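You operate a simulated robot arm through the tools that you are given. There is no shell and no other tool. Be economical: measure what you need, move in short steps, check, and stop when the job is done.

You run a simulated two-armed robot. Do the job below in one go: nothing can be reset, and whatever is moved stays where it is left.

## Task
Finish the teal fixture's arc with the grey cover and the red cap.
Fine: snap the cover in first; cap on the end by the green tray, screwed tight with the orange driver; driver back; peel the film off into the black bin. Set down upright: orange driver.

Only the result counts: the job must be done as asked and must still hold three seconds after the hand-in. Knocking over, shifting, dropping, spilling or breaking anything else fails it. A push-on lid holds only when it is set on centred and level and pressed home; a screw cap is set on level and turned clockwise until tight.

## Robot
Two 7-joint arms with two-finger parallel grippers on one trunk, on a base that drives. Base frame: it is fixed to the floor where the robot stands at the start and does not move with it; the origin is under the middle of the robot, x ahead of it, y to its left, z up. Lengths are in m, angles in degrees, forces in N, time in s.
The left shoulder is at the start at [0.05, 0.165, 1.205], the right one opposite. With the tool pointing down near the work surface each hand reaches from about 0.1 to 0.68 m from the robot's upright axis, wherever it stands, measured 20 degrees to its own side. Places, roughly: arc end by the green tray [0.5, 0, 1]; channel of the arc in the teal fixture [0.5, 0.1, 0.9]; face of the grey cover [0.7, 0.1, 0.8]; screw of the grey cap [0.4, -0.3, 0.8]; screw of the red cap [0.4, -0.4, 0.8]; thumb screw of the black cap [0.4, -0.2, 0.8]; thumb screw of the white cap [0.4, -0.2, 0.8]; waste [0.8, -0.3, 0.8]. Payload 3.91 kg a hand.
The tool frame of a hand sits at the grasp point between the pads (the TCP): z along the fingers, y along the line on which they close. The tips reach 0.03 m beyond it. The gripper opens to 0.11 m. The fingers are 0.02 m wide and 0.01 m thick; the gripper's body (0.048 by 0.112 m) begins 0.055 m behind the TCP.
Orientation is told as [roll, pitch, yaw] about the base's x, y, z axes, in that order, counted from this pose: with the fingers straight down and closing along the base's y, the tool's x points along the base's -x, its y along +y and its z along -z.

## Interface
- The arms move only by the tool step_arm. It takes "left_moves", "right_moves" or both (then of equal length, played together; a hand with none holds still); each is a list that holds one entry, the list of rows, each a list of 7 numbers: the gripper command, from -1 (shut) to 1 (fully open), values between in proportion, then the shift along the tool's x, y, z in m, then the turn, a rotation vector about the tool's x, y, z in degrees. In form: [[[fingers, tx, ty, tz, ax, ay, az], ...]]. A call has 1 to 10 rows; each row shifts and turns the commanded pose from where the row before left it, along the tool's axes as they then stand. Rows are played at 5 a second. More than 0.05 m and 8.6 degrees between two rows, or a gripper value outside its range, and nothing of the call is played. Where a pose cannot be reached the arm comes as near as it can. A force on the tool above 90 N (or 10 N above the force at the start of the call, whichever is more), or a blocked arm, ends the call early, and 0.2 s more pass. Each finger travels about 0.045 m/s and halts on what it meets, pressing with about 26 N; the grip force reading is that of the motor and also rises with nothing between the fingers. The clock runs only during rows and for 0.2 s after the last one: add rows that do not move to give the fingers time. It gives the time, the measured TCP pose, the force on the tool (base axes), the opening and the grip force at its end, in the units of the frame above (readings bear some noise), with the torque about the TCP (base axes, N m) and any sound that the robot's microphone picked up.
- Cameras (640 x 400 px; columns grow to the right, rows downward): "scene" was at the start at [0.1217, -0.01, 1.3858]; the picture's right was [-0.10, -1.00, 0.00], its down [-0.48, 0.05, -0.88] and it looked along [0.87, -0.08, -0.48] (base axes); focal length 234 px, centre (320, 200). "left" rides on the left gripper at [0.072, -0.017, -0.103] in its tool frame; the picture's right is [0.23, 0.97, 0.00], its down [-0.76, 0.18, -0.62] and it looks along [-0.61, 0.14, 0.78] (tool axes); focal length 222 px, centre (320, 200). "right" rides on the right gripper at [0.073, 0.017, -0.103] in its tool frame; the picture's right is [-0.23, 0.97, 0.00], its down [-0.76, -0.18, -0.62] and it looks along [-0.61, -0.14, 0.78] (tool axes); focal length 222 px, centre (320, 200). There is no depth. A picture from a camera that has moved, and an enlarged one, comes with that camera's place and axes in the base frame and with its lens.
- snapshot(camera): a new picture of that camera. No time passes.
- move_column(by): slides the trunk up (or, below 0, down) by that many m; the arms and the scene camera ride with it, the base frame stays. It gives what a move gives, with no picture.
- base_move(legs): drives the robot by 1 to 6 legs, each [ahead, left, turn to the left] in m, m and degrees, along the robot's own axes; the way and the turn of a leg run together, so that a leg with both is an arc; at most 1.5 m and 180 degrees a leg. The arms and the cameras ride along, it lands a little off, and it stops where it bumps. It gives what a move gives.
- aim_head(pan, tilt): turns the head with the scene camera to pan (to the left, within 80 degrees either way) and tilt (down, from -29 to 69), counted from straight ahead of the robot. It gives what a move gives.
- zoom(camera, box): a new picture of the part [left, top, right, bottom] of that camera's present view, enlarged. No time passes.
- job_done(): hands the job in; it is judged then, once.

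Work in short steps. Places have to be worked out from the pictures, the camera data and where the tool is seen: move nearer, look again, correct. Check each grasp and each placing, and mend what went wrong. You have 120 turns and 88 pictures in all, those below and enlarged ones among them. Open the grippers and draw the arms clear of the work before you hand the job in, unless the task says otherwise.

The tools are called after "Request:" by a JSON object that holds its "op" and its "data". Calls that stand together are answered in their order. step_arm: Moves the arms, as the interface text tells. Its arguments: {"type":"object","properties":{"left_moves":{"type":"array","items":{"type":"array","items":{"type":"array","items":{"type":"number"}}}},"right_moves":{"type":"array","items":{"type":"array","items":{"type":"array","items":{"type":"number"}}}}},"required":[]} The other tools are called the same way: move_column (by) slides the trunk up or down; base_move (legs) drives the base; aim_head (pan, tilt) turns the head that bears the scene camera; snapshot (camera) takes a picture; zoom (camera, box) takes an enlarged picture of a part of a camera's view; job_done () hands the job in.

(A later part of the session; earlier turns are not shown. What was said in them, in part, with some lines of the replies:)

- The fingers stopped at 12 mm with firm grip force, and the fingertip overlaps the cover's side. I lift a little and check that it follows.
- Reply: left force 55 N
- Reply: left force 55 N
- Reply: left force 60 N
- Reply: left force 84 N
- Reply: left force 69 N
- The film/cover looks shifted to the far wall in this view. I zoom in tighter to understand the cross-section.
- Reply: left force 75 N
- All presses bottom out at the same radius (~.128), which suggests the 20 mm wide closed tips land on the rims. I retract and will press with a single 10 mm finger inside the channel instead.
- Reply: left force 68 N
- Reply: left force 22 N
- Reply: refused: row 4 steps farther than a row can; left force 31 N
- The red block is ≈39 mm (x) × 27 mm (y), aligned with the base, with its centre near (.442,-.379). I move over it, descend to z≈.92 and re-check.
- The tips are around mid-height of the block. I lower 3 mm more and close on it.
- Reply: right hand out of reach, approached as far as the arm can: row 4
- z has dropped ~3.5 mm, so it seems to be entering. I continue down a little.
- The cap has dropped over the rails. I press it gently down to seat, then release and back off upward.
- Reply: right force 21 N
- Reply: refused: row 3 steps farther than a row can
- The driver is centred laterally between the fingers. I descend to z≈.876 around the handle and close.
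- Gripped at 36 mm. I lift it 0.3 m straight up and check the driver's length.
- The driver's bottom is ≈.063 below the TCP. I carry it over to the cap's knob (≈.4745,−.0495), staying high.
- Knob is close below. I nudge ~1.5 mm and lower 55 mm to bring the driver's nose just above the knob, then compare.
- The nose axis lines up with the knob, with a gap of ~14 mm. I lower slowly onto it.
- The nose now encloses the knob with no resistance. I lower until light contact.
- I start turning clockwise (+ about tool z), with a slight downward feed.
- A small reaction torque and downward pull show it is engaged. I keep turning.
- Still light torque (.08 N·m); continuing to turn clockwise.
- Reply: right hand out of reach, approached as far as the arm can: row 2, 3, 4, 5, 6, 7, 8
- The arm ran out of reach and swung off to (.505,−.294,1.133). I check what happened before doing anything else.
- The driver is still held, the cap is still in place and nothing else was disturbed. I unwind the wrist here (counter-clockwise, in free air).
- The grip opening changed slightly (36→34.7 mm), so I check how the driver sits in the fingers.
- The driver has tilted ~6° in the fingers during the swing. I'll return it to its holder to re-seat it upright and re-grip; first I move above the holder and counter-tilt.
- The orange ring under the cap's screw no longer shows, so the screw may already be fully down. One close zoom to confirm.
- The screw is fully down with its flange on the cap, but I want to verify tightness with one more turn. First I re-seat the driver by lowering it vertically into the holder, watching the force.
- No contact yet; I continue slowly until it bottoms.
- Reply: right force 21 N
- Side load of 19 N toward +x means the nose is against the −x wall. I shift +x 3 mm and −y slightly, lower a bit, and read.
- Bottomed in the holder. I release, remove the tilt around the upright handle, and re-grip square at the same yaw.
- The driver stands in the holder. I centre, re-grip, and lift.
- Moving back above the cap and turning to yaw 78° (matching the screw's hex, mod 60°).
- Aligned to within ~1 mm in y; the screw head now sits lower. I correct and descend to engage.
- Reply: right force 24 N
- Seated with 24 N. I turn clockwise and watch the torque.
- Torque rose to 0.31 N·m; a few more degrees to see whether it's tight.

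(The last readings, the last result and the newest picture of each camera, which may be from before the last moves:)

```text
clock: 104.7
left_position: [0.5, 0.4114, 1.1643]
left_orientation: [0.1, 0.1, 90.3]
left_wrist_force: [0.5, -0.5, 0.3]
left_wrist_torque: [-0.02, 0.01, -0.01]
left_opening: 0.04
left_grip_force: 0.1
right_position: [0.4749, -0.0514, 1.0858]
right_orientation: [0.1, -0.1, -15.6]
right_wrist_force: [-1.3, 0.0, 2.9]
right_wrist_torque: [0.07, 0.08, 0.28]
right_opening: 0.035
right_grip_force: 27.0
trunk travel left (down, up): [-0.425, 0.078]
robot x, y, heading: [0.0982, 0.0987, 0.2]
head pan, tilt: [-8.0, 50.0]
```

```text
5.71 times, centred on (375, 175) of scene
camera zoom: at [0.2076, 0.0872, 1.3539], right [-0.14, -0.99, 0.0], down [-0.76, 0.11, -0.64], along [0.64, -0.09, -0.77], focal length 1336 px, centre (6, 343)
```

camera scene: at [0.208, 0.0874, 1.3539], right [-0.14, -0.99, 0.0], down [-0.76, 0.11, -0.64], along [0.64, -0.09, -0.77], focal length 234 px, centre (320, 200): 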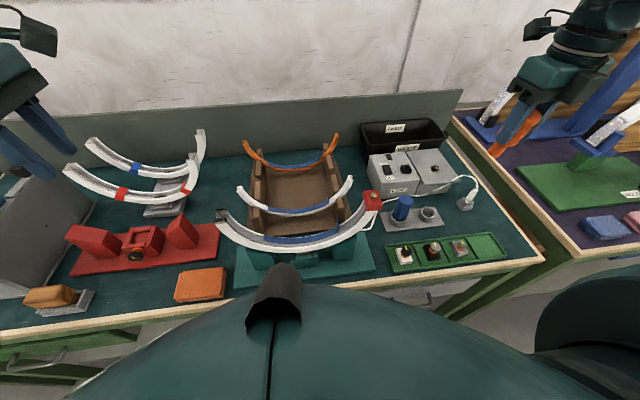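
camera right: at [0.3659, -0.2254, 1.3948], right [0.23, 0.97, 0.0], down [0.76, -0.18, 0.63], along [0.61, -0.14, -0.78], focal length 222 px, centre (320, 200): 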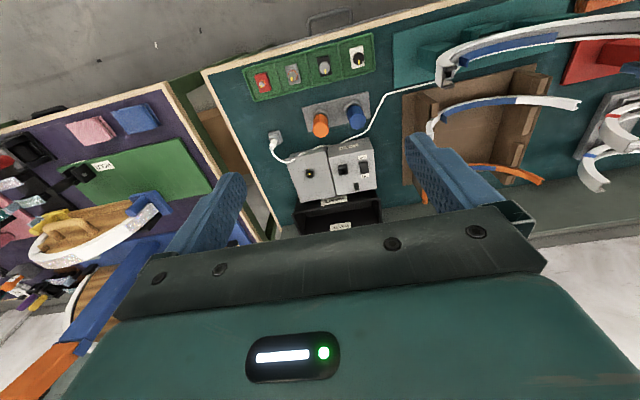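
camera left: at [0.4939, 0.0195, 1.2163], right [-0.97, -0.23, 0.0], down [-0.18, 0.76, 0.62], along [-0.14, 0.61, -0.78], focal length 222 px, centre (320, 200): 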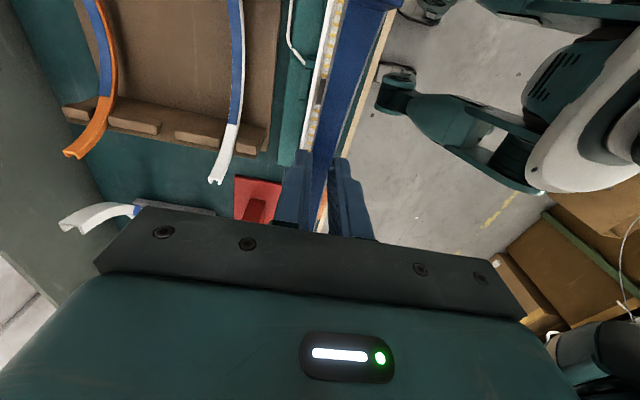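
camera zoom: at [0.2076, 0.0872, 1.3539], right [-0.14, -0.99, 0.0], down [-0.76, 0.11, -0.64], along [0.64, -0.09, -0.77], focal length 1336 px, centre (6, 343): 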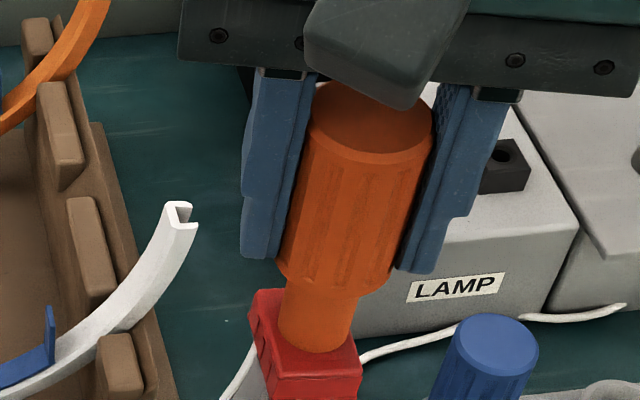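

Screw torque is now 0.28 N·m with little axial load (0.08 before), so it's tightening. I continue to turn.

Request:
{"op": "step_arm", "data": {"right_moves": [[[-1, 0, 0, 0, 0, 0, 8.5], [-1, 0, 0, 0.0003, 0, 0, 8.5], [-1, 0, 0, 0, 0, 0, 8.5], [-1, 0, 0, 0, 0, 0, 8.5], [-1, 0, 0, 0, 0, 0, 8.5], [-1, 0, 0, 0, 0, 0, 8.5], [-1, 0, 0, 0, 0, 0, 8.5]]]}}

```text
clock: 106.3
left_position: [0.5007, 0.4118, 1.1655]
left_orientation: [0.0, 0.1, 90.2]
left_wrist_force: [0.0, 0.1, 0.8]
left_wrist_torque: [0.01, -0.01, -0.02]
left_opening: 0.0396
left_grip_force: 0.0
right_position: [0.4744, -0.0493, 1.0862]
right_orientation: [0.2, 0.0, -75.1]
right_wrist_force: [-1.5, 0.6, 9.1]
right_wrist_torque: [0.13, 0.1, 0.3]
right_opening: 0.035
right_grip_force: 25.9
trunk travel left (down, up): [-0.425, 0.078]
robot x, y, heading: [0.1001, 0.1001, -0.1]
head pan, tilt: [-8.0, 50.0]
```

The torque holds steady at 0.3 N·m with no further descent, so the screw is bottomed and tight with the handle slipping. I lift off and check the mark.

Request:
{"op": "step_arm", "data": {"right_moves": [[[-1, 0, 0, -0.02, 0, 0, 0], [-1, 0, 0, -0.03, 0, 0, 0], [-1, 0, 0, -0.03, 0, 0, 0], [-1, 0, 0, 0, 0, 0, -8.5], [-1, 0, 0, 0, 0, 0, -8.5], [-1, 0, 0, 0, 0, 0, -8.5], [-1, 0, 0, 0, 0, 0, -8.5], [-1, 0, 0, 0, 0, 0, -8.5], [-1, 0, 0, 0, 0, 0, -8.5]]]}}

Request:
{"op": "zoom", "data": {"camera": "scene", "box": [340, 140, 420, 210]}}

```text
clock: 108.3
left_position: [0.5006, 0.4112, 1.1635]
left_orientation: [0.1, 0.1, 90.2]
left_wrist_force: [0.3, 0.3, -0.3]
left_wrist_torque: [0.01, 0.04, 0.02]
left_opening: 0.0398
left_grip_force: 0.0
right_position: [0.4746, -0.0496, 1.1663]
right_orientation: [0.2, 0.0, -23.9]
right_wrist_force: [-0.4, -0.3, 0.2]
right_wrist_torque: [0.03, 0.01, 0.0]
right_opening: 0.035
right_grip_force: 25.3
trunk travel left (down, up): [-0.425, 0.078]
robot x, y, heading: [0.0991, 0.1005, 0.3]
head pan, tilt: [-8.0, 50.0]
```

```text
5.71 times, centred on (380, 175) of scene
camera zoom: at [0.208, 0.0871, 1.3539], right [-0.14, -0.99, 0.0], down [-0.76, 0.11, -0.64], along [0.64, -0.09, -0.77], focal length 1336 px, centre (-23, 343)
```

zoom: 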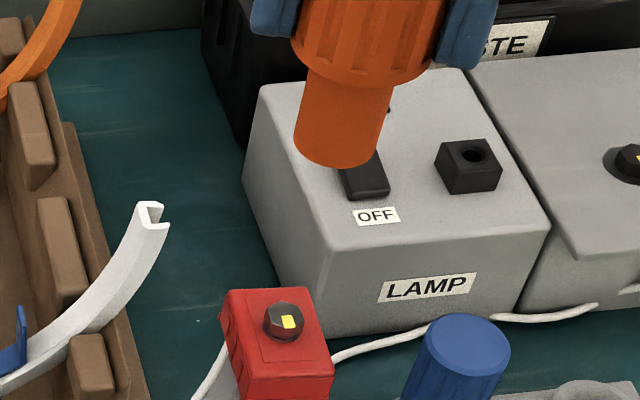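

The mark hardly moved while the hand turned 150°, so the screw is tight. I turn back to yaw 51° and carry the driver to its holder.

Request:
{"op": "step_arm", "data": {"right_moves": [[[-1, 0, 0, 0, 0, 0, -8.3], [-1, 0, 0, 0, 0, 0, -8.3], [-1, 0, 0, 0, 0, 0, -8.3], [-1, 0, 0, 0, 0, 0, -8.3], [-1, 0, 0, 0, 0, 0, -8.3], [-1, 0, 0, 0, 0, 0, -8.3], [-1, 0, 0, 0, 0, 0, -8.4], [-1, 0, 0, 0, 0, 0, -8.4], [-1, 0, 0, 0, 0, 0, -8.4], [-1, 0, 0, 0, 0, 0, 0]]]}}

Request:
{"op": "step_arm", "data": {"right_moves": [[[-1, 0.0235, -0.0394, 0, 0, 0, 0], [-1, 0.0235, -0.0394, 0, 0, 0, 0], [-1, 0.0235, -0.0394, 0, 0, 0, 0], [-1, 0.0235, -0.0395, 0, 0, 0, 0], [-1, 0.0237, -0.0395, 0, 0, 0, 0], [-1, 0, 0, 0.045, 0, 0, 0], [-1, 0, 0, 0.045, 0, 0, 0], [-1, 0, 0, 0.045, 0, 0, 0], [-1, 0, 0, 0.045, 0, 0, 0], [-1, 0, 0, 0, 0, 0, 0]]]}}

Request:
{"op": "zoom", "data": {"camera": "scene", "box": [370, 130, 490, 240]}}

```text
clock: 110.5
left_position: [0.5006, 0.4112, 1.1643]
left_orientation: [0.2, 0.1, 90.2]
left_wrist_force: [0.1, 0.0, 0.0]
left_wrist_torque: [-0.02, -0.02, -0.03]
left_opening: 0.0398
left_grip_force: 0.1
right_position: [0.4742, -0.0506, 1.1655]
right_orientation: [0.0, -0.2, 51.2]
right_wrist_force: [0.4, 0.1, -1.1]
right_wrist_torque: [0.01, 0.01, -0.04]
right_opening: 0.035
right_grip_force: 25.6
trunk travel left (down, up): [-0.425, 0.078]
robot x, y, heading: [0.1013, 0.0997, 0.2]
head pan, tilt: [-8.0, 50.0]
```

```text
clock: 112.7
left_position: [0.501, 0.4113, 1.1634]
left_orientation: [-0.1, 0.0, 90.1]
left_wrist_force: [-0.3, 0.5, -0.2]
left_wrist_torque: [-0.02, -0.02, 0.04]
left_opening: 0.0398
left_grip_force: 0.2
right_position: [0.5537, -0.2645, 0.9884]
right_orientation: [-0.1, -0.1, 51.0]
right_wrist_force: [-1.4, 0.0, -1.2]
right_wrist_torque: [0.0, -0.02, -0.01]
right_opening: 0.0352
right_grip_force: 25.8
trunk travel left (down, up): [-0.425, 0.078]
robot x, y, heading: [0.099, 0.0993, 0.2]
head pan, tilt: [-8.0, 50.0]
```

```text
3.64 times, centred on (430, 185) of scene
camera zoom: at [0.2078, 0.0872, 1.354], right [-0.14, -0.99, 0.0], down [-0.76, 0.11, -0.64], along [0.64, -0.09, -0.77], focal length 850 px, centre (-80, 254)
```

zoom: 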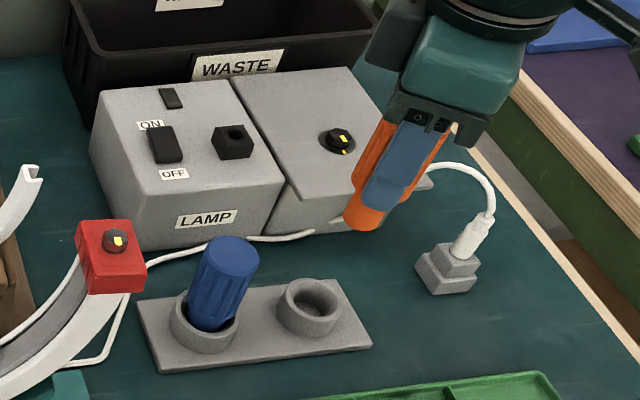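

Driver upright above the holder at the pick-up xy. I lower into it with force checks.

Request:
{"op": "step_arm", "data": {"right_moves": [[[-1, 0, -0.0005, 0.04, 0, 0, 0], [-1, 0, 0, 0.03, 0, 0, 0], [-1, 0, 0, 0.02, 0, 0, 0], [-1, 0, 0, 0.01, 0, 0, 0], [-1, 0, 0, 0.006, 0, 0, 0], [-1, 0, 0, 0.004, 0, 0, 0], [-1, 0, 0, 0, 0, 0, 0]]]}}

```text
clock: 114.3
left_position: [0.5015, 0.4116, 1.164]
left_orientation: [0.0, 0.1, 90.2]
left_wrist_force: [0.8, 0.2, -0.1]
left_wrist_torque: [0.0, 0.01, 0.0]
left_opening: 0.04
left_grip_force: 0.1
right_position: [0.5557, -0.2665, 0.8758]
right_orientation: [0.0, -0.1, 51.0]
right_wrist_force: [-0.1, -0.3, -1.5]
right_wrist_torque: [-0.01, 0.01, 0.01]
right_opening: 0.0347
right_grip_force: 25.7
trunk travel left (down, up): [-0.425, 0.078]
robot x, y, heading: [0.1021, 0.0961, -0.1]
head pan, tilt: [-8.0, 50.0]
```

No side load. I lower until it touches bottom, then release and rise.

Request:
{"op": "step_arm", "data": {"right_moves": [[[-1, 0, 0, 0.001, 0, 0, 0], [-1, 0, 0, 0.001, 0, 0, 0], [-1, 0, 0, 0.001, 0, 0, 0], [-1, 0, 0, 0, 0, 0, 0]]]}}

```text
clock: 115.3
left_position: [0.5011, 0.4116, 1.1639]
left_orientation: [0.1, 0.1, 90.2]
left_wrist_force: [0.1, -0.5, -0.5]
left_wrist_torque: [-0.01, 0.0, -0.02]
left_opening: 0.04
left_grip_force: 0.0
right_position: [0.5555, -0.2668, 0.8734]
right_orientation: [0.0, -0.2, 51.1]
right_wrist_force: [0.7, 0.4, -0.5]
right_wrist_torque: [-0.01, -0.03, -0.01]
right_opening: 0.0351
right_grip_force: 26.0
trunk travel left (down, up): [-0.425, 0.078]
robot x, y, heading: [0.1, 0.0984, 0.0]
head pan, tilt: [-8.0, 50.0]
```

Request:
{"op": "step_arm", "data": {"right_moves": [[[-1, 0, 0, 0.0015, 0, 0, 0], [-1, 0, 0, 0.0015, 0, 0, 0], [-1, 0, 0, 0.0015, 0, 0, 0], [-1, 0, 0, 0, 0, 0, 0]]]}}

```text
clock: 116.3
left_position: [0.499, 0.4123, 1.1653]
left_orientation: [-0.1, 0.2, 90.2]
left_wrist_force: [0.4, -0.4, -0.1]
left_wrist_torque: [0.0, 0.0, -0.03]
left_opening: 0.0399
left_grip_force: 0.1
right_position: [0.5553, -0.2655, 0.8719]
right_orientation: [-0.4, -0.3, 51.0]
right_wrist_force: [-3.6, -5.6, 32.7]
right_wrist_torque: [-0.08, 0.41, 0.03]
right_opening: 0.0348
right_grip_force: 26.0
trunk travel left (down, up): [-0.425, 0.078]
robot x, y, heading: [0.0986, 0.0966, 0.1]
head pan, tilt: [-8.0, 50.0]
```

Bottomed. Release and rise, then look at the tab area.

Request:
{"op": "step_arm", "data": {"right_moves": [[[-1, 0, 0, -0.002, 0, 0, 0], [-0.5, 0, 0, 0, 0, 0, 0], [0.1, 0, 0, 0, 0, 0, 0], [0.1, 0, 0, 0, 0, 0, 0], [0.1, 0, 0, -0.04, 0, 0, 0], [0.1, 0, 0, -0.045, 0, 0, 0], [0.1, 0, 0, -0.045, 0, 0, 0], [0.1, 0, 0, -0.045, 0, 0, 0], [0.1, 0, 0, -0.045, 0, 0, 0], [0.1, 0, 0, -0.045, 0, 0, 0]]]}}

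Request:
{"op": "aim_head", "data": {"pan": -10, "tilt": 50}}

Request:
{"op": "zoom", "data": {"camera": "scene", "box": [260, 140, 460, 260]}}

```text
clock: 118.5
left_position: [0.5007, 0.4117, 1.1637]
left_orientation: [0.0, 0.1, 90.2]
left_wrist_force: [-0.3, 0.3, 0.1]
left_wrist_torque: [0.01, 0.0, -0.01]
left_opening: 0.0399
left_grip_force: 0.0
right_position: [0.5542, -0.2641, 1.1342]
right_orientation: [0.0, -0.2, 51.0]
right_wrist_force: [0.3, 0.1, 0.0]
right_wrist_torque: [0.0, -0.01, 0.01]
right_opening: 0.0605
right_grip_force: 0.0
trunk travel left (down, up): [-0.425, 0.078]
robot x, y, heading: [0.0997, 0.0977, -0.1]
head pan, tilt: [-8.0, 50.0]
```

```text
clock: 119.1
left_position: [0.5007, 0.4111, 1.1642]
left_orientation: [0.1, 0.0, 90.3]
left_wrist_force: [0.6, -0.8, -0.2]
left_wrist_torque: [0.01, 0.04, -0.04]
left_opening: 0.04
left_grip_force: 0.1
right_position: [0.5558, -0.2633, 1.1334]
right_orientation: [0.1, -0.2, 51.0]
right_wrist_force: [1.3, 0.0, -0.5]
right_wrist_torque: [0.01, 0.0, 0.0]
right_opening: 0.0604
right_grip_force: 0.0
trunk travel left (down, up): [-0.425, 0.078]
robot x, y, heading: [0.104, 0.102, 0.1]
head pan, tilt: [-10.0, 50.0]
```

```text
3.20 times, centred on (360, 200) of scene
camera zoom: at [0.2076, 0.0844, 1.3539], right [-0.17, -0.99, 0.0], down [-0.75, 0.13, -0.64], along [0.63, -0.11, -0.77], focal length 748 px, centre (192, 200)
```

zoom: 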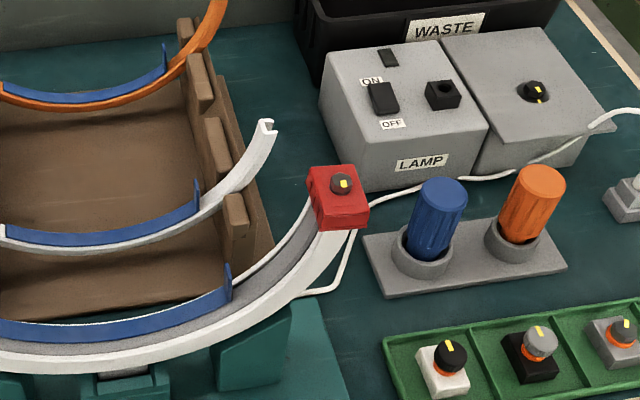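

The driver stands upright in its holder and the screw is tight. The tab is at ≈(.478,.011), z .917–.957, so I bring the right hand over it at yaw ~90° (the body then clears the cap).

Request:
{"op": "step_arm", "data": {"right_moves": [[[0, -0.0275, 0.0388, 0, 0, 0, 0], [-0.3, -0.0275, 0.0388, 0, 0, 0, 0], [-0.3, -0.0275, 0.0388, 0, 0, 0, 0], [-0.3, -0.0275, 0.0387, 0, 0, 0, 0], [-0.3, -0.0274, 0.0387, 0, 0, 0, 0], [-0.3, -0.0274, 0.0387, 0, 0, 0, 0], [-0.3, 0, 0, 0, 0, 0, -8.5], [-0.3, 0, 0, 0, 0, 0, -8.5], [-0.3, 0, 0, 0, 0, 0, -8.5], [-0.3, 0, 0, 0, 0, 0, -8.5]]]}}

Request:
{"op": "step_arm", "data": {"right_moves": [[[-0.3, 0, 0, 0.03, 0, 0, -5], [-0.3, 0, 0, 0.03, 0, 0, 0], [-0.3, 0, 0, 0, 0, 0, 0]]]}}

Request:
{"op": "zoom", "data": {"camera": "right", "box": [240, 40, 400, 220]}}

```text
clock: 121.3
left_position: [0.5006, 0.4116, 1.1655]
left_orientation: [0.2, 0.0, 90.3]
left_wrist_force: [0.8, -0.4, -0.3]
left_wrist_torque: [0.01, -0.01, 0.01]
left_opening: 0.0398
left_grip_force: 0.1
right_position: [0.4774, 0.0074, 1.1349]
right_orientation: [-0.1, -0.2, 85.1]
right_wrist_force: [-0.2, 0.2, -0.1]
right_wrist_torque: [0.01, 0.0, -0.01]
right_opening: 0.0382
right_grip_force: 0.1
trunk travel left (down, up): [-0.425, 0.078]
robot x, y, heading: [0.102, 0.0974, 0.1]
head pan, tilt: [-10.0, 50.0]
```

```text
clock: 122.1
left_position: [0.5002, 0.4113, 1.1632]
left_orientation: [0.1, 0.0, 90.2]
left_wrist_force: [0.2, 0.1, -0.2]
left_wrist_torque: [-0.02, 0.0, 0.02]
left_opening: 0.0396
left_grip_force: 0.0
right_position: [0.4759, 0.0043, 1.0744]
right_orientation: [0.0, -0.2, 90.0]
right_wrist_force: [0.4, 0.3, 0.2]
right_wrist_torque: [0.0, 0.02, 0.01]
right_opening: 0.0384
right_grip_force: 0.1
right hand out of reach, approached as far as the arm can: row 2
trunk travel left (down, up): [-0.425, 0.078]
robot x, y, heading: [0.1009, 0.0981, 0.0]
head pan, tilt: [-10.0, 50.0]
```

```text
2.22 times, centred on (320, 130) of right
camera zoom: at [0.4586, -0.0691, 1.1785], right [-0.97, 0.23, 0.0], down [0.18, 0.76, 0.63], along [0.14, 0.61, -0.78], focal length 494 px, centre (320, 356)
```

zoom: 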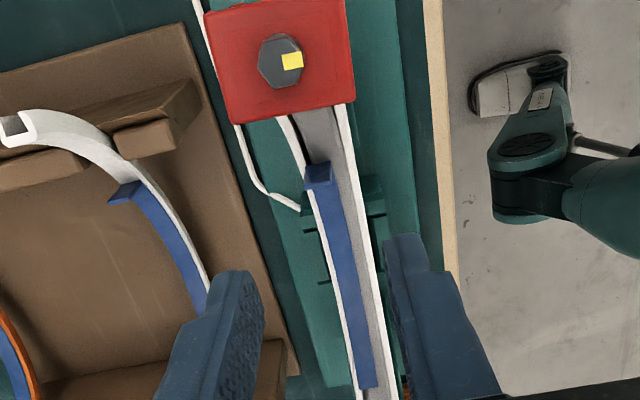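

The reach is limited again. The wrist view puts the tab at ≈(.476,.006), so I drive the base 0.1 m further left and bring the hand back over the tab.

Request:
{"op": "base_move", "data": {"legs": [[0, 0.1, 0]]}}

Request:
{"op": "step_arm", "data": {"right_moves": [[[-0.3, 0, 0, -0.02, 0, 0, 0], [-0.3, 0.049, 0, 0, 0, 0, 0], [-0.3, 0.047, 0, 0, 0, 0, 0], [-0.3, 0, 0, 0, 0, 0, 0]]]}}

```text
clock: 123.6
left_position: [0.5008, 0.5113, 1.1633]
left_orientation: [0.2, 0.0, 90.4]
left_wrist_force: [0.2, 0.8, 0.2]
left_wrist_torque: [0.02, 0.03, 0.04]
left_opening: 0.0397
left_grip_force: 0.0
right_position: [0.4759, 0.1063, 1.0754]
right_orientation: [-0.2, -0.1, 90.1]
right_wrist_force: [-0.1, -0.6, -0.8]
right_wrist_torque: [-0.04, 0.0, -0.02]
right_opening: 0.0386
right_grip_force: 0.0
trunk travel left (down, up): [-0.425, 0.078]
robot x, y, heading: [0.0999, 0.206, 0.3]
head pan, tilt: [-10.0, 50.0]
```

```text
clock: 124.6
left_position: [0.4999, 0.5117, 1.165]
left_orientation: [0.1, 0.1, 90.3]
left_wrist_force: [0.4, 0.5, -0.1]
left_wrist_torque: [0.02, -0.01, 0.03]
left_opening: 0.0399
left_grip_force: 0.2
right_position: [0.4785, 0.0072, 1.0946]
right_orientation: [-0.1, -0.2, 90.1]
right_wrist_force: [0.5, -0.8, 0.5]
right_wrist_torque: [-0.01, 0.04, 0.02]
right_opening: 0.0386
right_grip_force: 0.0
trunk travel left (down, up): [-0.425, 0.078]
robot x, y, heading: [0.0989, 0.2005, 0.3]
head pan, tilt: [-10.0, 50.0]
```

Over the tab. I lower so the tips reach z≈.937 (above the rims), then close on the tab.

Request:
{"op": "step_arm", "data": {"right_moves": [[[-0.3, 0, 0.002, 0.045, 0, 0, 0], [-0.3, 0, 0, 0.045, 0, 0, 0], [-0.3, 0, 0, 0.027, 0, 0, 0], [-0.3, 0, 0, 0.01, 0, 0, 0], [-0.6, 0, 0, 0, 0, 0, 0], [-0.9, 0, 0, 0, 0, 0, 0], [-1, 0, 0, 0, 0, 0, 0], [-1, 0, 0, 0, 0, 0, 0]]]}}

Request:
{"op": "zoom", "data": {"camera": "right", "box": [240, 60, 400, 240]}}

```text
clock: 126.4
left_position: [0.5008, 0.5126, 1.1643]
left_orientation: [0.1, 0.1, 90.3]
left_wrist_force: [1.1, 0.3, 0.0]
left_wrist_torque: [0.01, 0.0, -0.01]
left_opening: 0.0397
left_grip_force: 0.1
right_position: [0.4751, 0.0084, 0.9678]
right_orientation: [-0.1, -0.2, 90.2]
right_wrist_force: [-0.3, -0.6, 0.3]
right_wrist_torque: [0.0, 0.0, -0.01]
right_opening: 0.0123
right_grip_force: 25.8
trunk travel left (down, up): [-0.425, 0.078]
robot x, y, heading: [0.1032, 0.1944, 0.0]
head pan, tilt: [-10.0, 50.0]
```

```text
2.22 times, centred on (320, 150) of right
camera zoom: at [0.4576, -0.0646, 1.0719], right [-0.97, 0.23, 0.0], down [0.18, 0.76, 0.63], along [0.14, 0.61, -0.78], focal length 494 px, centre (320, 311)
```

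zoom: 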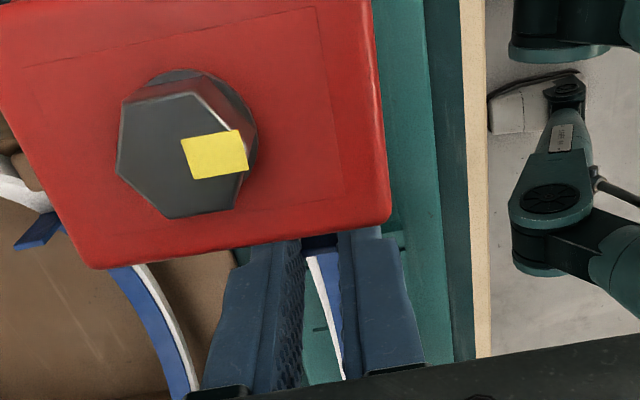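

Tab gripped (12.3 mm). I peel slowly: up and toward +y, watching forces.

Request:
{"op": "step_arm", "data": {"right_moves": [[[-1, -0.004, 0, -0.008, 0, 0, 0], [-1, -0.006, 0, -0.01, 0, 0, 0], [-1, -0.008, 0, -0.012, 0, 0, 0], [-1, -0.01, 0, -0.012, 0, 0, 0], [-1, 0, 0, 0, 0, 0, 0]]]}}

```text
clock: 127.6
left_position: [0.5008, 0.5125, 1.164]
left_orientation: [0.1, 0.1, 90.4]
left_wrist_force: [0.1, 0.1, 0.1]
left_wrist_torque: [0.01, -0.01, 0.0]
left_opening: 0.04
left_grip_force: 0.0
right_position: [0.4748, 0.0383, 1.011]
right_orientation: [-0.1, -0.2, 90.1]
right_wrist_force: [0.2, -0.1, 0.4]
right_wrist_torque: [-0.02, 0.01, -0.02]
right_opening: 0.0125
right_grip_force: 26.1
trunk travel left (down, up): [-0.425, 0.078]
robot x, y, heading: [0.0996, 0.1984, 0.2]
head pan, tilt: [-10.0, 50.0]
```

Still holding with no resistance. I continue the peel along +y and up.

Request:
{"op": "step_arm", "data": {"right_moves": [[[-1, -0.015, 0, -0.015, 0, 0, 0], [-1, -0.015, 0, -0.015, 0, 0, 0], [-1, -0.015, 0, -0.015, 0, 0, 0], [-1, -0.015, 0, -0.015, 0, 0, 0], [-1, -0.015, 0, -0.015, 0, 0, 0], [-1, -0.015, 0, -0.02, 0, 0, 0], [-1, 0, 0, -0.02, 0, 0, 0], [-1, 0, 0, -0.02, 0, 0, 0], [-1, 0, 0, 0, 0, 0, 0]]]}}

Request:
{"op": "snapshot", "data": {"camera": "scene"}}

```text
clock: 129.6
left_position: [0.5007, 0.5116, 1.166]
left_orientation: [0.0, 0.1, 90.3]
left_wrist_force: [-0.4, 0.8, -0.6]
left_wrist_torque: [-0.02, 0.04, -0.03]
left_opening: 0.0398
left_grip_force: 0.1
right_position: [0.4689, 0.1105, 1.145]
right_orientation: [-0.1, -0.2, 90.1]
right_wrist_force: [-0.3, 0.8, 0.6]
right_wrist_torque: [-0.02, -0.02, -0.01]
right_opening: 0.0
right_grip_force: 25.9
right hand out of reach, approached as far as the arm can: row 5, 6
trunk travel left (down, up): [-0.425, 0.078]
robot x, y, heading: [0.0985, 0.1998, 0.5]
head pan, tilt: [-10.0, 50.0]
```

```text
1 pictures are left
camera scene: at [0.2074, 0.185, 1.3539], right [-0.17, -0.99, 0.0], down [-0.75, 0.13, -0.64], along [0.63, -0.11, -0.77], focal length 234 px, centre (320, 200)
```

scene: 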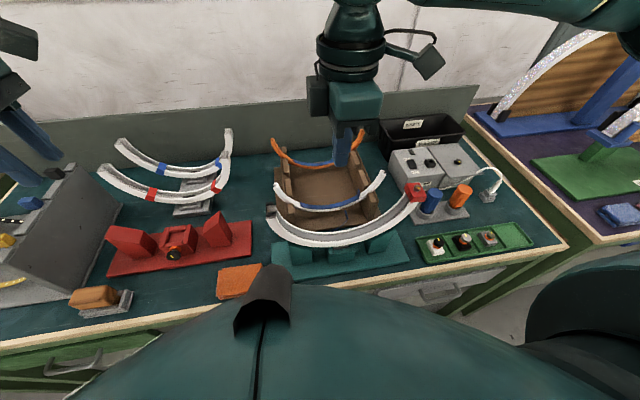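

The grip lost the film during the last move, though the grey cover now looks bare. I use the last picture on the fixture area to find the film.

Request:
{"op": "zoom", "data": {"camera": "scene", "box": [245, 165, 435, 285]}}

```text
3.33 times, centred on (340, 225) of scene
camera zoom: at [0.2074, 0.185, 1.3539], right [-0.17, -0.99, 0.0], down [-0.75, 0.13, -0.64], along [0.63, -0.11, -0.77], focal length 779 px, centre (253, 117)
```

zoom: 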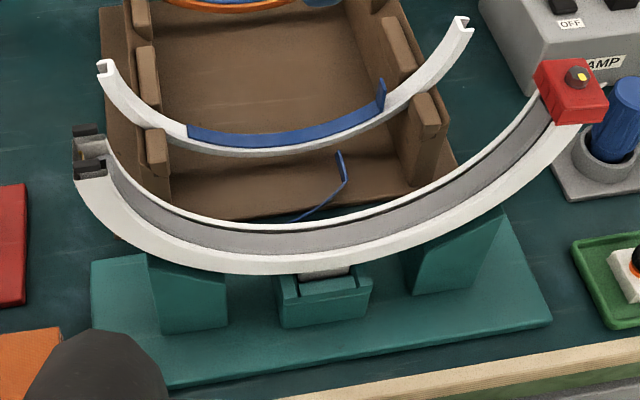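

The film fell behind the arc, lying on edge with its tab end near (.57,.04). Pictures are spent, so I'll pick it up by computed geometry near (.560,.059), where it runs at heading ≈118°. First I move over it high up and rotate to yaw −62°.

Request:
{"op": "step_arm", "data": {"right_moves": [[[-0.6, 0.0173, -0.0303, 0, 0, 0, 0], [-0.35, 0.0173, -0.0303, 0, 0, 0, 0], [-0.35, 0.0173, -0.0303, 0, 0, 0, 0], [-0.35, 0, 0, 0, 0, 0, 8.5], [-0.35, 0, 0, 0, 0, 0, 8.5], [-0.35, 0, 0, 0, 0, 0, 8.5], [-0.35, 0, 0, 0, 0, 0, 8.5], [-0.35, 0, 0, 0, 0, 0, 8.5], [-0.35, 0, 0, 0, 0, 0, 8.5], [-0.35, 0, 0, 0, 0, 0, 8.5]]]}}

Request:
{"op": "step_arm", "data": {"right_moves": [[[-0.35, 0, 0, 0, 0, 0, 8.5], [-0.35, 0, 0, 0, 0, 0, 8.5], [-0.35, 0, 0, 0, 0, 0, 8.5], [-0.35, 0, 0, 0, 0, 0, 8.5], [-0.35, 0, 0, 0, 0, 0, 8.5], [-0.35, 0, 0, 0, 0, 0, 8.5], [-0.35, 0, 0, 0, 0, 0, 8.5], [-0.35, 0, 0, 0, 0, 0, 8.5], [-0.35, 0, 0, 0, 0, 0, 8.5], [-0.35, 0, 0, 0, 0, 0, 8.5]]]}}

Request:
{"op": "step_arm", "data": {"right_moves": [[[-0.35, 0, 0, 0, 0, 0, 7.5], [-0.35, 0, 0, 0.04, 0, 0, 0], [-0.35, 0, 0, 0.04, 0, 0, 0], [-0.35, 0, 0, 0, 0, 0, 0]]]}}

```text
clock: 131.8
left_position: [0.5009, 0.5118, 1.1663]
left_orientation: [0.0, 0.1, 90.2]
left_wrist_force: [0.1, 0.3, -0.2]
left_wrist_torque: [0.02, 0.02, 0.02]
left_opening: 0.0399
left_grip_force: 0.1
right_position: [0.5602, 0.0589, 1.145]
right_orientation: [0.1, -0.3, 30.5]
right_wrist_force: [0.1, -0.2, -0.8]
right_wrist_torque: [-0.01, 0.05, 0.01]
right_opening: 0.0361
right_grip_force: 0.1
trunk travel left (down, up): [-0.425, 0.078]
robot x, y, heading: [0.0983, 0.1999, 0.3]
head pan, tilt: [-10.0, 50.0]
```

```text
clock: 134.0
left_position: [0.5001, 0.5105, 1.1642]
left_orientation: [0.0, 0.1, 90.3]
left_wrist_force: [0.2, 1.1, 0.6]
left_wrist_torque: [-0.01, 0.0, 0.0]
left_opening: 0.0399
left_grip_force: 0.1
right_position: [0.5609, 0.0585, 1.1461]
right_orientation: [0.1, 0.1, -54.6]
right_wrist_force: [0.6, 0.3, 1.3]
right_wrist_torque: [0.0, 0.0, -0.01]
right_opening: 0.036
right_grip_force: 0.1
trunk travel left (down, up): [-0.425, 0.078]
robot x, y, heading: [0.1019, 0.1949, 0.2]
head pan, tilt: [-10.0, 50.0]
```

```text
clock: 135.0
left_position: [0.5003, 0.5127, 1.1653]
left_orientation: [-0.1, 0.1, 90.3]
left_wrist_force: [-0.2, 0.1, -0.6]
left_wrist_torque: [0.01, -0.02, -0.02]
left_opening: 0.0398
left_grip_force: 0.0
right_position: [0.5592, 0.0596, 1.0654]
right_orientation: [0.2, 0.1, -62.0]
right_wrist_force: [0.1, -0.5, -0.2]
right_wrist_torque: [0.01, 0.01, 0.01]
right_opening: 0.0361
right_grip_force: 0.0
trunk travel left (down, up): [-0.425, 0.078]
robot x, y, heading: [0.1024, 0.1976, 0.5]
head pan, tilt: [-10.0, 50.0]
```

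Descending toward the film, first to tip z≈.855.

Request:
{"op": "step_arm", "data": {"right_moves": [[[-0.35, 0, 0, 0.045, 0, 0, 0], [-0.35, 0, 0, 0.045, 0, 0, 0], [-0.35, 0, 0, 0.045, 0, 0, 0], [-0.35, 0, 0, 0.045, 0, 0, 0], [-0.35, 0, 0, 0.01, 0, 0, 0], [-0.35, 0, 0, 0.008, 0, 0, 0], [-0.35, 0, 0, 0, 0, 0, 0]]]}}

Request:
{"op": "step_arm", "data": {"right_moves": [[[-0.35, 0, 0, 0.006, 0, 0, 0], [-0.35, 0, 0, 0.005, 0, 0, 0], [-0.35, 0, 0, 0, 0, 0, 0]]]}}

```text
clock: 136.6
left_position: [0.5017, 0.5156, 1.1638]
left_orientation: [0.2, 0.3, 90.2]
left_wrist_force: [0.4, 0.0, 0.4]
left_wrist_torque: [-0.01, -0.04, -0.02]
left_opening: 0.0399
left_grip_force: 0.2
right_position: [0.5326, 0.0116, 0.9174]
right_orientation: [1.1, 0.0, -61.6]
right_wrist_force: [32.2, 27.7, 29.2]
right_wrist_torque: [-3.02, 3.0, 0.27]
right_opening: 0.036
right_grip_force: 0.0
right hand out of reach, approached as far as the arm can: row 1, 2, 3, 4, 5, 6
trunk travel left (down, up): [-0.425, 0.078]
robot x, y, heading: [0.1013, 0.1997, 0.5]
head pan, tilt: [-10.0, 50.0]
```

```text
clock: 137.4
left_position: [0.5019, 0.5179, 1.1612]
left_orientation: [0.2, 0.6, 90.3]
left_wrist_force: [0.5, -0.4, -0.1]
left_wrist_torque: [0.0, -0.01, 0.04]
left_opening: 0.0397
left_grip_force: 0.0
right_position: [0.5339, 0.0118, 0.9143]
right_orientation: [1.9, 0.2, -61.5]
right_wrist_force: [45.1, 43.7, 41.9]
right_wrist_torque: [-4.61, 4.18, -0.04]
right_opening: 0.0359
right_grip_force: 0.0
right hand out of reach, approached as far as the arm can: row 1, 2
trunk travel left (down, up): [-0.425, 0.078]
robot x, y, heading: [0.099, 0.1987, 0.1]
head pan, tilt: [-10.0, 50.0]
```

The arm hit its reach limit and is leaning on the arc with ~45 N. I back off immediately, away from it and up.

Request:
{"op": "step_arm", "data": {"right_moves": [[[-0.35, 0, 0.006, -0.012, 0, 0, 0], [-0.35, 0, 0.006, -0.02, 0, 0, 0], [-0.35, 0, 0, -0.04, 0, 0, 0], [-0.35, 0, 0, -0.045, 0, 0, 0], [-0.35, 0, 0, 0, 0, 0, 0]]]}}

```text
clock: 138.6
left_position: [0.4998, 0.5125, 1.1643]
left_orientation: [0.1, 0.1, 90.1]
left_wrist_force: [0.1, 0.3, -0.3]
left_wrist_torque: [0.0, 0.01, 0.01]
left_opening: 0.0398
left_grip_force: 0.1
right_position: [0.5334, 0.0045, 1.0218]
right_orientation: [0.0, 0.0, -61.9]
right_wrist_force: [0.6, 0.5, 0.0]
right_wrist_torque: [0.0, -0.04, -0.02]
right_opening: 0.0357
right_grip_force: 0.1
trunk travel left (down, up): [-0.425, 0.078]
robot x, y, heading: [0.1043, 0.1996, 0.0]
head pan, tilt: [-10.0, 50.0]
```

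Free again. The right arm needs more side angle, so I raise it and drive the base another 0.11 m left.

Request:
{"op": "step_arm", "data": {"right_moves": [[[-0.35, 0, 0, -0.045, 0, 0, 0], [-0.35, 0, 0, -0.03, 0, 0, 0], [-0.35, 0, 0, 0, 0, 0, 0]]]}}

Request:
{"op": "base_move", "data": {"legs": [[0, 0.11, 0]]}}

```text
clock: 139.4
left_position: [0.5007, 0.5129, 1.1641]
left_orientation: [-0.1, 0.1, 90.3]
left_wrist_force: [0.2, 0.8, -0.3]
left_wrist_torque: [0.02, 0.0, 0.04]
left_opening: 0.0398
left_grip_force: 0.0
right_position: [0.5364, 0.0037, 1.0979]
right_orientation: [0.0, 0.1, -62.0]
right_wrist_force: [0.0, -0.4, 0.8]
right_wrist_torque: [-0.02, -0.01, 0.0]
right_opening: 0.0358
right_grip_force: 0.1
trunk travel left (down, up): [-0.425, 0.078]
robot x, y, heading: [0.1025, 0.1995, 0.1]
head pan, tilt: [-10.0, 50.0]
```

```text
clock: 141.1
left_position: [0.5008, 0.6231, 1.1645]
left_orientation: [0.0, 0.1, 90.1]
left_wrist_force: [0.2, 0.6, -0.4]
left_wrist_torque: [0.0, 0.0, 0.02]
left_opening: 0.04
left_grip_force: 0.2
right_position: [0.536, 0.1166, 1.0954]
right_orientation: [0.1, 0.2, -62.0]
right_wrist_force: [-0.6, -0.3, 0.3]
right_wrist_torque: [-0.03, -0.02, 0.0]
right_opening: 0.0356
right_grip_force: 0.0
trunk travel left (down, up): [-0.425, 0.078]
robot x, y, heading: [0.0955, 0.3148, 0.0]
head pan, tilt: [-10.0, 50.0]
```

Back over the film at (.5605,.059); descend in stages, checking for reach messages.

Request:
{"op": "step_arm", "data": {"right_moves": [[[-0.35, -0.0312, -0.0027, 0, 0, 0, 0], [-0.35, -0.0312, -0.0027, 0, 0, 0, 0], [-0.35, 0, 0, 0.04, 0, 0, 0], [-0.35, 0, 0, 0.04, 0, 0, 0], [-0.35, 0, 0, 0.04, 0, 0, 0], [-0.35, 0, 0, 0.03, 0, 0, 0], [-0.35, 0, 0, 0, 0, 0, 0]]]}}

```text
clock: 142.7
left_position: [0.5013, 0.6235, 1.1651]
left_orientation: [-0.1, 0.1, 90.1]
left_wrist_force: [-0.4, 0.3, -0.1]
left_wrist_torque: [-0.01, -0.01, -0.04]
left_opening: 0.0399
left_grip_force: 0.1
right_position: [0.5593, 0.0603, 0.9458]
right_orientation: [0.2, 0.2, -62.0]
right_wrist_force: [0.7, -1.7, 0.8]
right_wrist_torque: [0.0, 0.0, 0.01]
right_opening: 0.0359
right_grip_force: 0.0
trunk travel left (down, up): [-0.425, 0.078]
robot x, y, heading: [0.1, 0.3138, -0.1]
head pan, tilt: [-10.0, 50.0]
```

In reach and free. I continue down to tip z≈.825.

Request:
{"op": "step_arm", "data": {"right_moves": [[[-0.35, 0, 0, 0.035, 0, 0, 0], [-0.35, 0, 0, 0.03, 0, 0, 0], [-0.35, 0, 0, 0.015, 0, 0, 0], [-0.35, 0, 0, 0.01, 0, 0, 0], [-0.35, 0, 0, 0, 0, 0, 0]]]}}

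Request:
{"op": "step_arm", "data": {"right_moves": [[[-0.35, 0, 0, 0.004, 0, 0, 0], [-0.35, 0, 0, 0.004, 0, 0, 0], [-0.35, 0, 0, 0.003, 0, 0, 0], [-0.35, 0, 0, 0, 0, 0, 0]]]}}

```text
clock: 143.9
left_position: [0.5005, 0.6233, 1.1647]
left_orientation: [-0.1, 0.1, 90.0]
left_wrist_force: [-0.2, -0.3, -0.5]
left_wrist_torque: [0.0, -0.01, 0.0]
left_opening: 0.0401
left_grip_force: 0.1
right_position: [0.5482, 0.0477, 0.8745]
right_orientation: [0.2, 0.2, -62.0]
right_wrist_force: [-0.1, 0.3, 0.4]
right_wrist_torque: [-0.03, 0.01, -0.03]
right_opening: 0.0354
right_grip_force: 0.1
right hand out of reach, approached as far as the arm can: row 2, 3, 4
trunk travel left (down, up): [-0.425, 0.078]
robot x, y, heading: [0.0991, 0.3122, -0.1]
head pan, tilt: [-10.0, 50.0]
```

```text
clock: 144.9
left_position: [0.5014, 0.6241, 1.165]
left_orientation: [0.0, 0.1, 90.1]
left_wrist_force: [0.1, 0.6, 1.2]
left_wrist_torque: [-0.01, -0.01, 0.0]
left_opening: 0.0401
left_grip_force: 0.1
right_position: [0.5441, 0.0427, 0.871]
right_orientation: [0.2, 0.1, -62.0]
right_wrist_force: [-0.1, -0.1, -0.7]
right_wrist_torque: [0.03, -0.03, 0.03]
right_opening: 0.0357
right_grip_force: 0.0
right hand out of reach, approached as far as the arm can: row 1, 2
trunk travel left (down, up): [-0.425, 0.078]
robot x, y, heading: [0.1022, 0.3081, 0.1]
head pan, tilt: [-10.0, 50.0]
```

Vertical reach is the limit, so I lift slightly, return to the xy target, raise the left hand for safety, and lower the trunk 8 cm instead.

Request:
{"op": "step_arm", "data": {"right_moves": [[[-0.35, 0, 0, -0.035, 0, 0, 0], [-0.35, 0, 0, -0.035, 0, 0, 0], [-0.35, 0.0067, 0.0221, 0, 0, 0, 0], [-0.35, 0, 0, 0, 0, 0, 0]]], "left_moves": [[[-0.273, 0, 0, -0.035, 0, 0, 0], [-0.273, 0, 0, -0.035, 0, 0, 0], [-0.273, 0, 0, -0.02, 0, 0, 0], [-0.273, 0, 0, 0, 0, 0, 0]]]}}

Request:
{"op": "move_column", "data": {"by": -0.08}}

```text
clock: 145.9
left_position: [0.5015, 0.6235, 1.2546]
left_orientation: [0.0, 0.1, 90.1]
left_wrist_force: [-0.7, 0.0, 0.8]
left_wrist_torque: [0.0, -0.02, 0.01]
left_opening: 0.04
left_grip_force: 0.1
right_position: [0.5623, 0.0592, 0.9393]
right_orientation: [0.2, 0.1, -62.1]
right_wrist_force: [0.2, -0.4, -0.3]
right_wrist_torque: [-0.04, 0.0, -0.04]
right_opening: 0.0359
right_grip_force: 0.1
trunk travel left (down, up): [-0.425, 0.078]
robot x, y, heading: [0.099, 0.311, 0.2]
head pan, tilt: [-10.0, 50.0]
```

```text
clock: 147.0
left_position: [0.5005, 0.6231, 1.1744]
left_orientation: [0.1, 0.0, 90.1]
left_wrist_force: [-0.6, -0.3, 0.4]
left_wrist_torque: [0.04, 0.02, -0.01]
left_opening: 0.0396
left_grip_force: 0.0
right_position: [0.5626, 0.0592, 0.8597]
right_orientation: [0.2, 0.1, -62.0]
right_wrist_force: [-0.5, -0.4, 0.5]
right_wrist_torque: [0.0, 0.01, 0.0]
right_opening: 0.0357
right_grip_force: 0.0
trunk travel left (down, up): [-0.345, 0.158]
robot x, y, heading: [0.0987, 0.3131, -0.2]
head pan, tilt: [-10.0, 50.0]
```

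Worked. Now I lower with the arm in small steps until the tips touch the surface.

Request:
{"op": "step_arm", "data": {"right_moves": [[[-0.35, 0, 0, 0.006, 0, 0, 0], [-0.35, 0, 0, 0.006, 0, 0, 0], [-0.35, 0, 0, 0.005, 0, 0, 0], [-0.35, 0, 0, 0, 0, 0, 0]]]}}

Request:
{"op": "step_arm", "data": {"right_moves": [[[-0.35, 0, 0, 0.003, 0, 0, 0], [-0.35, 0, 0, 0.002, 0, 0, 0], [-0.35, 0, 0, 0, 0, 0, 0]]]}}

```text
clock: 148.0
left_position: [0.5007, 0.6243, 1.174]
left_orientation: [0.0, 0.1, 90.1]
left_wrist_force: [0.1, 0.2, 0.4]
left_wrist_torque: [-0.02, 0.03, -0.01]
left_opening: 0.0399
left_grip_force: 0.1
right_position: [0.5617, 0.0592, 0.8435]
right_orientation: [0.3, 0.0, -62.1]
right_wrist_force: [0.8, -0.5, 8.2]
right_wrist_torque: [0.06, -0.27, -0.05]
right_opening: 0.0364
right_grip_force: 0.5
trunk travel left (down, up): [-0.345, 0.158]
robot x, y, heading: [0.0992, 0.3121, -0.0]
head pan, tilt: [-10.0, 50.0]
```

```text
clock: 148.8
left_position: [0.4998, 0.6251, 1.1748]
left_orientation: [-0.1, 0.1, 90.1]
left_wrist_force: [0.1, 0.6, 0.3]
left_wrist_torque: [0.02, 0.0, 0.01]
left_opening: 0.0399
left_grip_force: 0.0
right_position: [0.5619, 0.06, 0.842]
right_orientation: [0.5, -0.1, -62.0]
right_wrist_force: [0.7, -1.6, 27.6]
right_wrist_torque: [0.19, -0.87, -0.07]
right_opening: 0.0357
right_grip_force: 0.0
trunk travel left (down, up): [-0.345, 0.158]
robot x, y, heading: [0.0983, 0.3122, 0.0]
head pan, tilt: [-10.0, 50.0]
```

Contact at tip z≈.8135 (rack base). I raise 2 mm and close on the film.

Request:
{"op": "step_arm", "data": {"right_moves": [[[-0.35, 0, 0, -0.0035, 0, 0, 0], [-0.6, 0, 0, 0, 0, 0, 0], [-0.8, 0, 0, 0, 0, 0, 0], [-1, 0, 0, 0, 0, 0, 0], [-1, 0, 0, 0, 0, 0, 0], [-1, 0, 0, 0, 0, 0, 0]]]}}

```text
clock: 150.2
left_position: [0.4994, 0.6252, 1.1753]
left_orientation: [-0.2, 0.1, 90.2]
left_wrist_force: [-0.7, -0.2, -0.3]
left_wrist_torque: [-0.01, -0.03, -0.01]
left_opening: 0.04
left_grip_force: 0.1
right_position: [0.5609, 0.0578, 0.8419]
right_orientation: [0.2, 0.2, -62.0]
right_wrist_force: [-3.7, -4.0, 5.6]
right_wrist_torque: [0.69, 0.16, 0.51]
right_opening: 0.0002
right_grip_force: 25.9
trunk travel left (down, up): [-0.345, 0.158]
robot x, y, heading: [0.1035, 0.3133, -0.1]
head pan, tilt: [-10.0, 50.0]
```

Closed near zero, but lateral force and torque appeared, so something thin is pinched. I lift gently and read.

Request:
{"op": "step_arm", "data": {"right_moves": [[[-1, 0, 0, -0.005, 0, 0, 0], [-1, 0, 0, -0.01, 0, 0, 0], [-1, 0, 0, -0.01, 0, 0, 0], [-1, 0, 0, 0, 0, 0, 0]]]}}

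```text
clock: 151.2
left_position: [0.5009, 0.6238, 1.1741]
left_orientation: [-0.1, 0.0, 90.1]
left_wrist_force: [-0.2, -0.1, -0.4]
left_wrist_torque: [-0.04, 0.0, -0.01]
left_opening: 0.0396
left_grip_force: 0.1
right_position: [0.5631, 0.0602, 0.8655]
right_orientation: [0.1, 0.1, -62.0]
right_wrist_force: [-3.7, -1.1, -1.4]
right_wrist_torque: [-0.21, 0.15, 0.44]
right_opening: 0.0015
right_grip_force: 25.6
trunk travel left (down, up): [-0.345, 0.158]
robot x, y, heading: [0.0996, 0.3125, -0.2]
head pan, tilt: [-10.0, 50.0]
```

Opening 1.5 mm with torque: the film is held but rubbing on the +x side. I ease −x while lifting.

Request:
{"op": "step_arm", "data": {"right_moves": [[[-1, 0.0028, -0.0053, -0.002, 0, 0, 0], [-1, 0.0028, -0.0053, -0.003, 0, 0, 0], [-1, 0.0014, -0.0026, -0.008, 0, 0, 0], [-1, 0, 0, -0.01, 0, 0, 0], [-1, 0, 0, 0, 0, 0, 0]]]}}

```text
clock: 152.4
left_position: [0.501, 0.624, 1.1746]
left_orientation: [0.0, 0.1, 90.1]
left_wrist_force: [0.3, 0.0, -0.3]
left_wrist_torque: [0.02, 0.01, 0.01]
left_opening: 0.0398
left_grip_force: 0.1
right_position: [0.5471, 0.0589, 0.889]
right_orientation: [0.1, 0.1, -62.1]
right_wrist_force: [0.6, 0.7, 0.1]
right_wrist_torque: [0.0, 0.0, 0.02]
right_opening: 0.001
right_grip_force: 26.4
trunk travel left (down, up): [-0.345, 0.158]
robot x, y, heading: [0.1016, 0.3098, -0.1]
head pan, tilt: [-10.0, 50.0]
```

Free and still holding ~1 mm. I lift straight up, well above everything.

Request:
{"op": "step_arm", "data": {"right_moves": [[[-1, 0, 0, -0.02, 0, 0, 0], [-1, 0, 0, -0.04, 0, 0, 0], [-1, 0, 0, -0.045, 0, 0, 0], [-1, 0, 0, -0.045, 0, 0, 0], [-1, 0, 0, -0.045, 0, 0, 0], [-1, 0, 0, -0.045, 0, 0, 0], [-1, 0, 0, 0, 0, 0, 0]]]}}

```text
clock: 154.0
left_position: [0.5014, 0.6248, 1.1755]
left_orientation: [0.2, 0.0, 90.2]
left_wrist_force: [-0.2, -0.3, -0.6]
left_wrist_torque: [0.04, -0.01, -0.01]
left_opening: 0.0398
left_grip_force: 0.1
right_position: [0.5457, 0.0577, 1.1305]
right_orientation: [0.1, 0.1, -61.9]
right_wrist_force: [-0.3, 0.0, 0.6]
right_wrist_torque: [-0.02, 0.02, 0.02]
right_opening: 0.001
right_grip_force: 26.1
trunk travel left (down, up): [-0.345, 0.158]
robot x, y, heading: [0.1021, 0.313, -0.0]
head pan, tilt: [-10.0, 50.0]
```

Film held firmly. I raise the trunk 8 cm, then drive right 0.4 m and ahead 0.1 m toward the bin (≈(.83,−.28)).

Request:
{"op": "move_column", "data": {"by": 0.08}}

Request:
{"op": "base_move", "data": {"legs": [[0, -0.4, 0], [0.1, 0, 0]]}}

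```text
clock: 155.2
left_position: [0.5023, 0.6241, 1.2545]
left_orientation: [0.1, 0.1, 90.0]
left_wrist_force: [0.6, -0.4, 0.1]
left_wrist_torque: [0.01, 0.01, 0.0]
left_opening: 0.0398
left_grip_force: 0.1
right_position: [0.5465, 0.0574, 1.2101]
right_orientation: [0.2, 0.1, -62.0]
right_wrist_force: [-0.5, -0.3, -0.5]
right_wrist_torque: [-0.02, -0.01, 0.03]
right_opening: 0.001
right_grip_force: 25.6
trunk travel left (down, up): [-0.425, 0.078]
robot x, y, heading: [0.1005, 0.311, -0.1]
head pan, tilt: [-10.0, 50.0]
```

```text
clock: 159.8
left_position: [0.5427, 0.2299, 1.2548]
left_orientation: [0.1, -0.1, 90.6]
left_wrist_force: [-1.0, -0.2, 0.0]
left_wrist_torque: [0.01, -0.04, 0.0]
left_opening: 0.0399
left_grip_force: 0.1
right_position: [0.5912, -0.3375, 1.2082]
right_orientation: [0.0, 0.1, -61.8]
right_wrist_force: [-0.7, 0.5, -0.2]
right_wrist_torque: [0.02, -0.05, 0.0]
right_opening: 0.001
right_grip_force: 26.4
trunk travel left (down, up): [-0.425, 0.078]
robot x, y, heading: [0.1418, -0.0835, 0.1]
head pan, tilt: [-10.0, 50.0]
stopped in leg 2: the robot was blocked; the commanded pose is now the measured one
```

The base is blocked by the table at x=.142. Turning the base left brings the right shoulder forward and gains reach, so I back off 2 cm and turn left 25°.

Request:
{"op": "base_move", "data": {"legs": [[-0.02, 0, 0], [0, 0, 25]]}}

```text
clock: 161.9
left_position: [0.3555, 0.3699, 1.2537]
left_orientation: [0.0, 0.1, 115.5]
left_wrist_force: [0.2, -0.2, -0.2]
left_wrist_torque: [-0.01, 0.0, 0.0]
left_opening: 0.0399
left_grip_force: 0.1
right_position: [0.6366, -0.1244, 1.2102]
right_orientation: [0.1, 0.1, -36.8]
right_wrist_force: [0.5, 1.0, -0.4]
right_wrist_torque: [0.0, 0.02, 0.0]
right_opening: 0.001
right_grip_force: 26.4
trunk travel left (down, up): [-0.425, 0.078]
robot x, y, heading: [0.1278, -0.085, 25.1]
head pan, tilt: [-10.0, 50.0]
```

Now I extend the right hand toward the bin, lowering 8 cm as it goes.

Request:
{"op": "step_arm", "data": {"right_moves": [[[-1, -0.0462, -0.0094, 0.012, 0, 0, 0], [-1, -0.0462, -0.0094, 0.012, 0, 0, 0], [-1, -0.0462, -0.0094, 0.012, 0, 0, 0], [-1, -0.0462, -0.0094, 0.012, 0, 0, 0], [-1, -0.0462, -0.0094, 0.012, 0, 0, 0], [-1, -0.0459, -0.0093, 0.012, 0, 0, 0], [-1, 0, 0, 0, 0, 0, 0]]]}}

```text
clock: 163.5
left_position: [0.3554, 0.3684, 1.2539]
left_orientation: [0.1, 0.2, 115.4]
left_wrist_force: [0.1, 0.5, -0.1]
left_wrist_torque: [-0.02, -0.02, 0.01]
left_opening: 0.0401
left_grip_force: 0.1
right_position: [0.822, -0.3364, 1.1363]
right_orientation: [0.1, 0.1, -36.8]
right_wrist_force: [0.1, 0.0, 0.9]
right_wrist_torque: [-0.03, 0.01, -0.02]
right_opening: 0.0012
right_grip_force: 26.1
trunk travel left (down, up): [-0.425, 0.078]
robot x, y, heading: [0.1258, -0.0863, 25.3]
head pan, tilt: [-10.0, 50.0]
```

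Reached (.822,−.336). I lower via the trunk by 17 cm so the film comes down into the bin, then check for contact.

Request:
{"op": "move_column", "data": {"by": -0.17}}

```text
clock: 165.4
left_position: [0.354, 0.3692, 1.0837]
left_orientation: [0.2, 0.0, 115.4]
left_wrist_force: [0.2, 0.2, 0.7]
left_wrist_torque: [-0.04, -0.01, 0.02]
left_opening: 0.0399
left_grip_force: 0.1
right_position: [0.8225, -0.3347, 0.9683]
right_orientation: [0.1, 0.1, -36.8]
right_wrist_force: [0.7, 0.7, 0.2]
right_wrist_torque: [-0.02, 0.0, 0.0]
right_opening: 0.0009
right_grip_force: 26.3
trunk travel left (down, up): [-0.255, 0.248]
robot x, y, heading: [0.1272, -0.0838, 25.4]
head pan, tilt: [-10.0, 50.0]
```

No contact. A small +x shift, 2 cm lower, then open to drop the film.

Request:
{"op": "step_arm", "data": {"right_moves": [[[-1, -0.012, 0.009, 0.01, 0, 0, 0], [-1, 0, 0, 0.01, 0, 0, 0], [-1, 0, 0, 0, 0, 0, 0], [-0.9, 0, 0, 0, 0, 0, 0], [-0.6, 0, 0, 0, 0, 0, 0], [-0.4, 0, 0, 0, 0, 0, 0], [-0.4, 0, 0, 0, 0, 0, 0], [-0.4, 0, 0, 0, 0, 0, 0]]]}}

```text
clock: 167.2
left_position: [0.3551, 0.3691, 1.0837]
left_orientation: [0.1, 0.0, 115.4]
left_wrist_force: [-0.5, -1.3, 0.1]
left_wrist_torque: [0.01, -0.02, 0.02]
left_opening: 0.0399
left_grip_force: 0.1
right_position: [0.8369, -0.3363, 0.9459]
right_orientation: [0.2, 0.0, -36.9]
right_wrist_force: [-0.5, -0.7, -0.6]
right_wrist_torque: [0.0, -0.01, 0.03]
right_opening: 0.033
right_grip_force: 0.1
trunk travel left (down, up): [-0.255, 0.248]
robot x, y, heading: [0.1241, -0.0851, 25.3]
head pan, tilt: [-10.0, 50.0]
```

Released over the bin. I raise the trunk to draw the arms clear and open both grippers.

Request:
{"op": "move_column", "data": {"by": 0.2}}

Request:
{"op": "step_arm", "data": {"right_moves": [[[0.2, 0.04, 0, -0.01, 0, 0, 0], [0.6, 0.04, 0, -0.01, 0, 0, 0], [1, 0.04, 0, 0, 0, 0, 0], [1, 0, 0, 0, 0, 0, 0]]], "left_moves": [[[0.2, 0, 0, 0, 0, 0, 0], [0.6, 0, 0, 0, 0, 0, 0], [1, 0, 0, 0, 0, 0, 0], [1, 0, 0, 0, 0, 0, 0]]]}}

```text
clock: 169.4
left_position: [0.3548, 0.3679, 1.2848]
left_orientation: [0.1, 0.0, 115.4]
left_wrist_force: [0.1, -0.4, -0.6]
left_wrist_torque: [-0.02, 0.0, 0.01]
left_opening: 0.0401
left_grip_force: 0.0
right_position: [0.8372, -0.3368, 1.1469]
right_orientation: [0.1, 0.2, -37.0]
right_wrist_force: [0.9, -0.6, -0.3]
right_wrist_torque: [0.03, -0.03, 0.02]
right_opening: 0.0328
right_grip_force: 0.0
trunk travel left (down, up): [-0.455, 0.048]
robot x, y, heading: [0.1249, -0.0851, 25.5]
head pan, tilt: [-10.0, 50.0]
```

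```text
clock: 170.4
left_position: [0.3545, 0.3686, 1.2839]
left_orientation: [0.2, 0.0, 115.4]
left_wrist_force: [-0.1, 0.4, 0.6]
left_wrist_torque: [-0.01, 0.0, -0.02]
left_opening: 0.1101
left_grip_force: 0.1
right_position: [0.7424, -0.2638, 1.1662]
right_orientation: [0.1, 0.1, -36.8]
right_wrist_force: [1.1, -0.3, -0.7]
right_wrist_torque: [-0.01, 0.0, 0.01]
right_opening: 0.1101
right_grip_force: 0.0
trunk travel left (down, up): [-0.455, 0.048]
robot x, y, heading: [0.123, -0.0866, 25.3]
head pan, tilt: [-10.0, 50.0]
```

Both arms are clear with the grippers open, so I hand in.

Request:
{"op": "job_done", "data": {}}

```text
The job is handed in.
```

I handed the job in, but three points are unconfirmed: where the film landed, whether the cover clicked in, and whether my bump moved the fixture.

- **Cover:** the grey cover is in the teal fixture's arc and didn't move when I pushed down on one end with about 22 N. I never heard a click.
- **Cap:** the red cap is on the end by the green tray and screwed tight. The screw stopped turning while the hand kept going.
- **Driver:** the orange driver is back upright in its holder. I picked it up, set it back and re-gripped it once, because it had tilted in the fingers.
- **Film:** it is off the cover, but it slipped from the gripper and fell behind the arc. With no pictures left, I picked it up again by touch and released it over where I judged the black bin to be. I couldn't see it land.
- **Bump:** while reaching for the film, the right arm leaned on the arc with roughly 45 N on each axis. I had no picture left to check whether the fixture moved.
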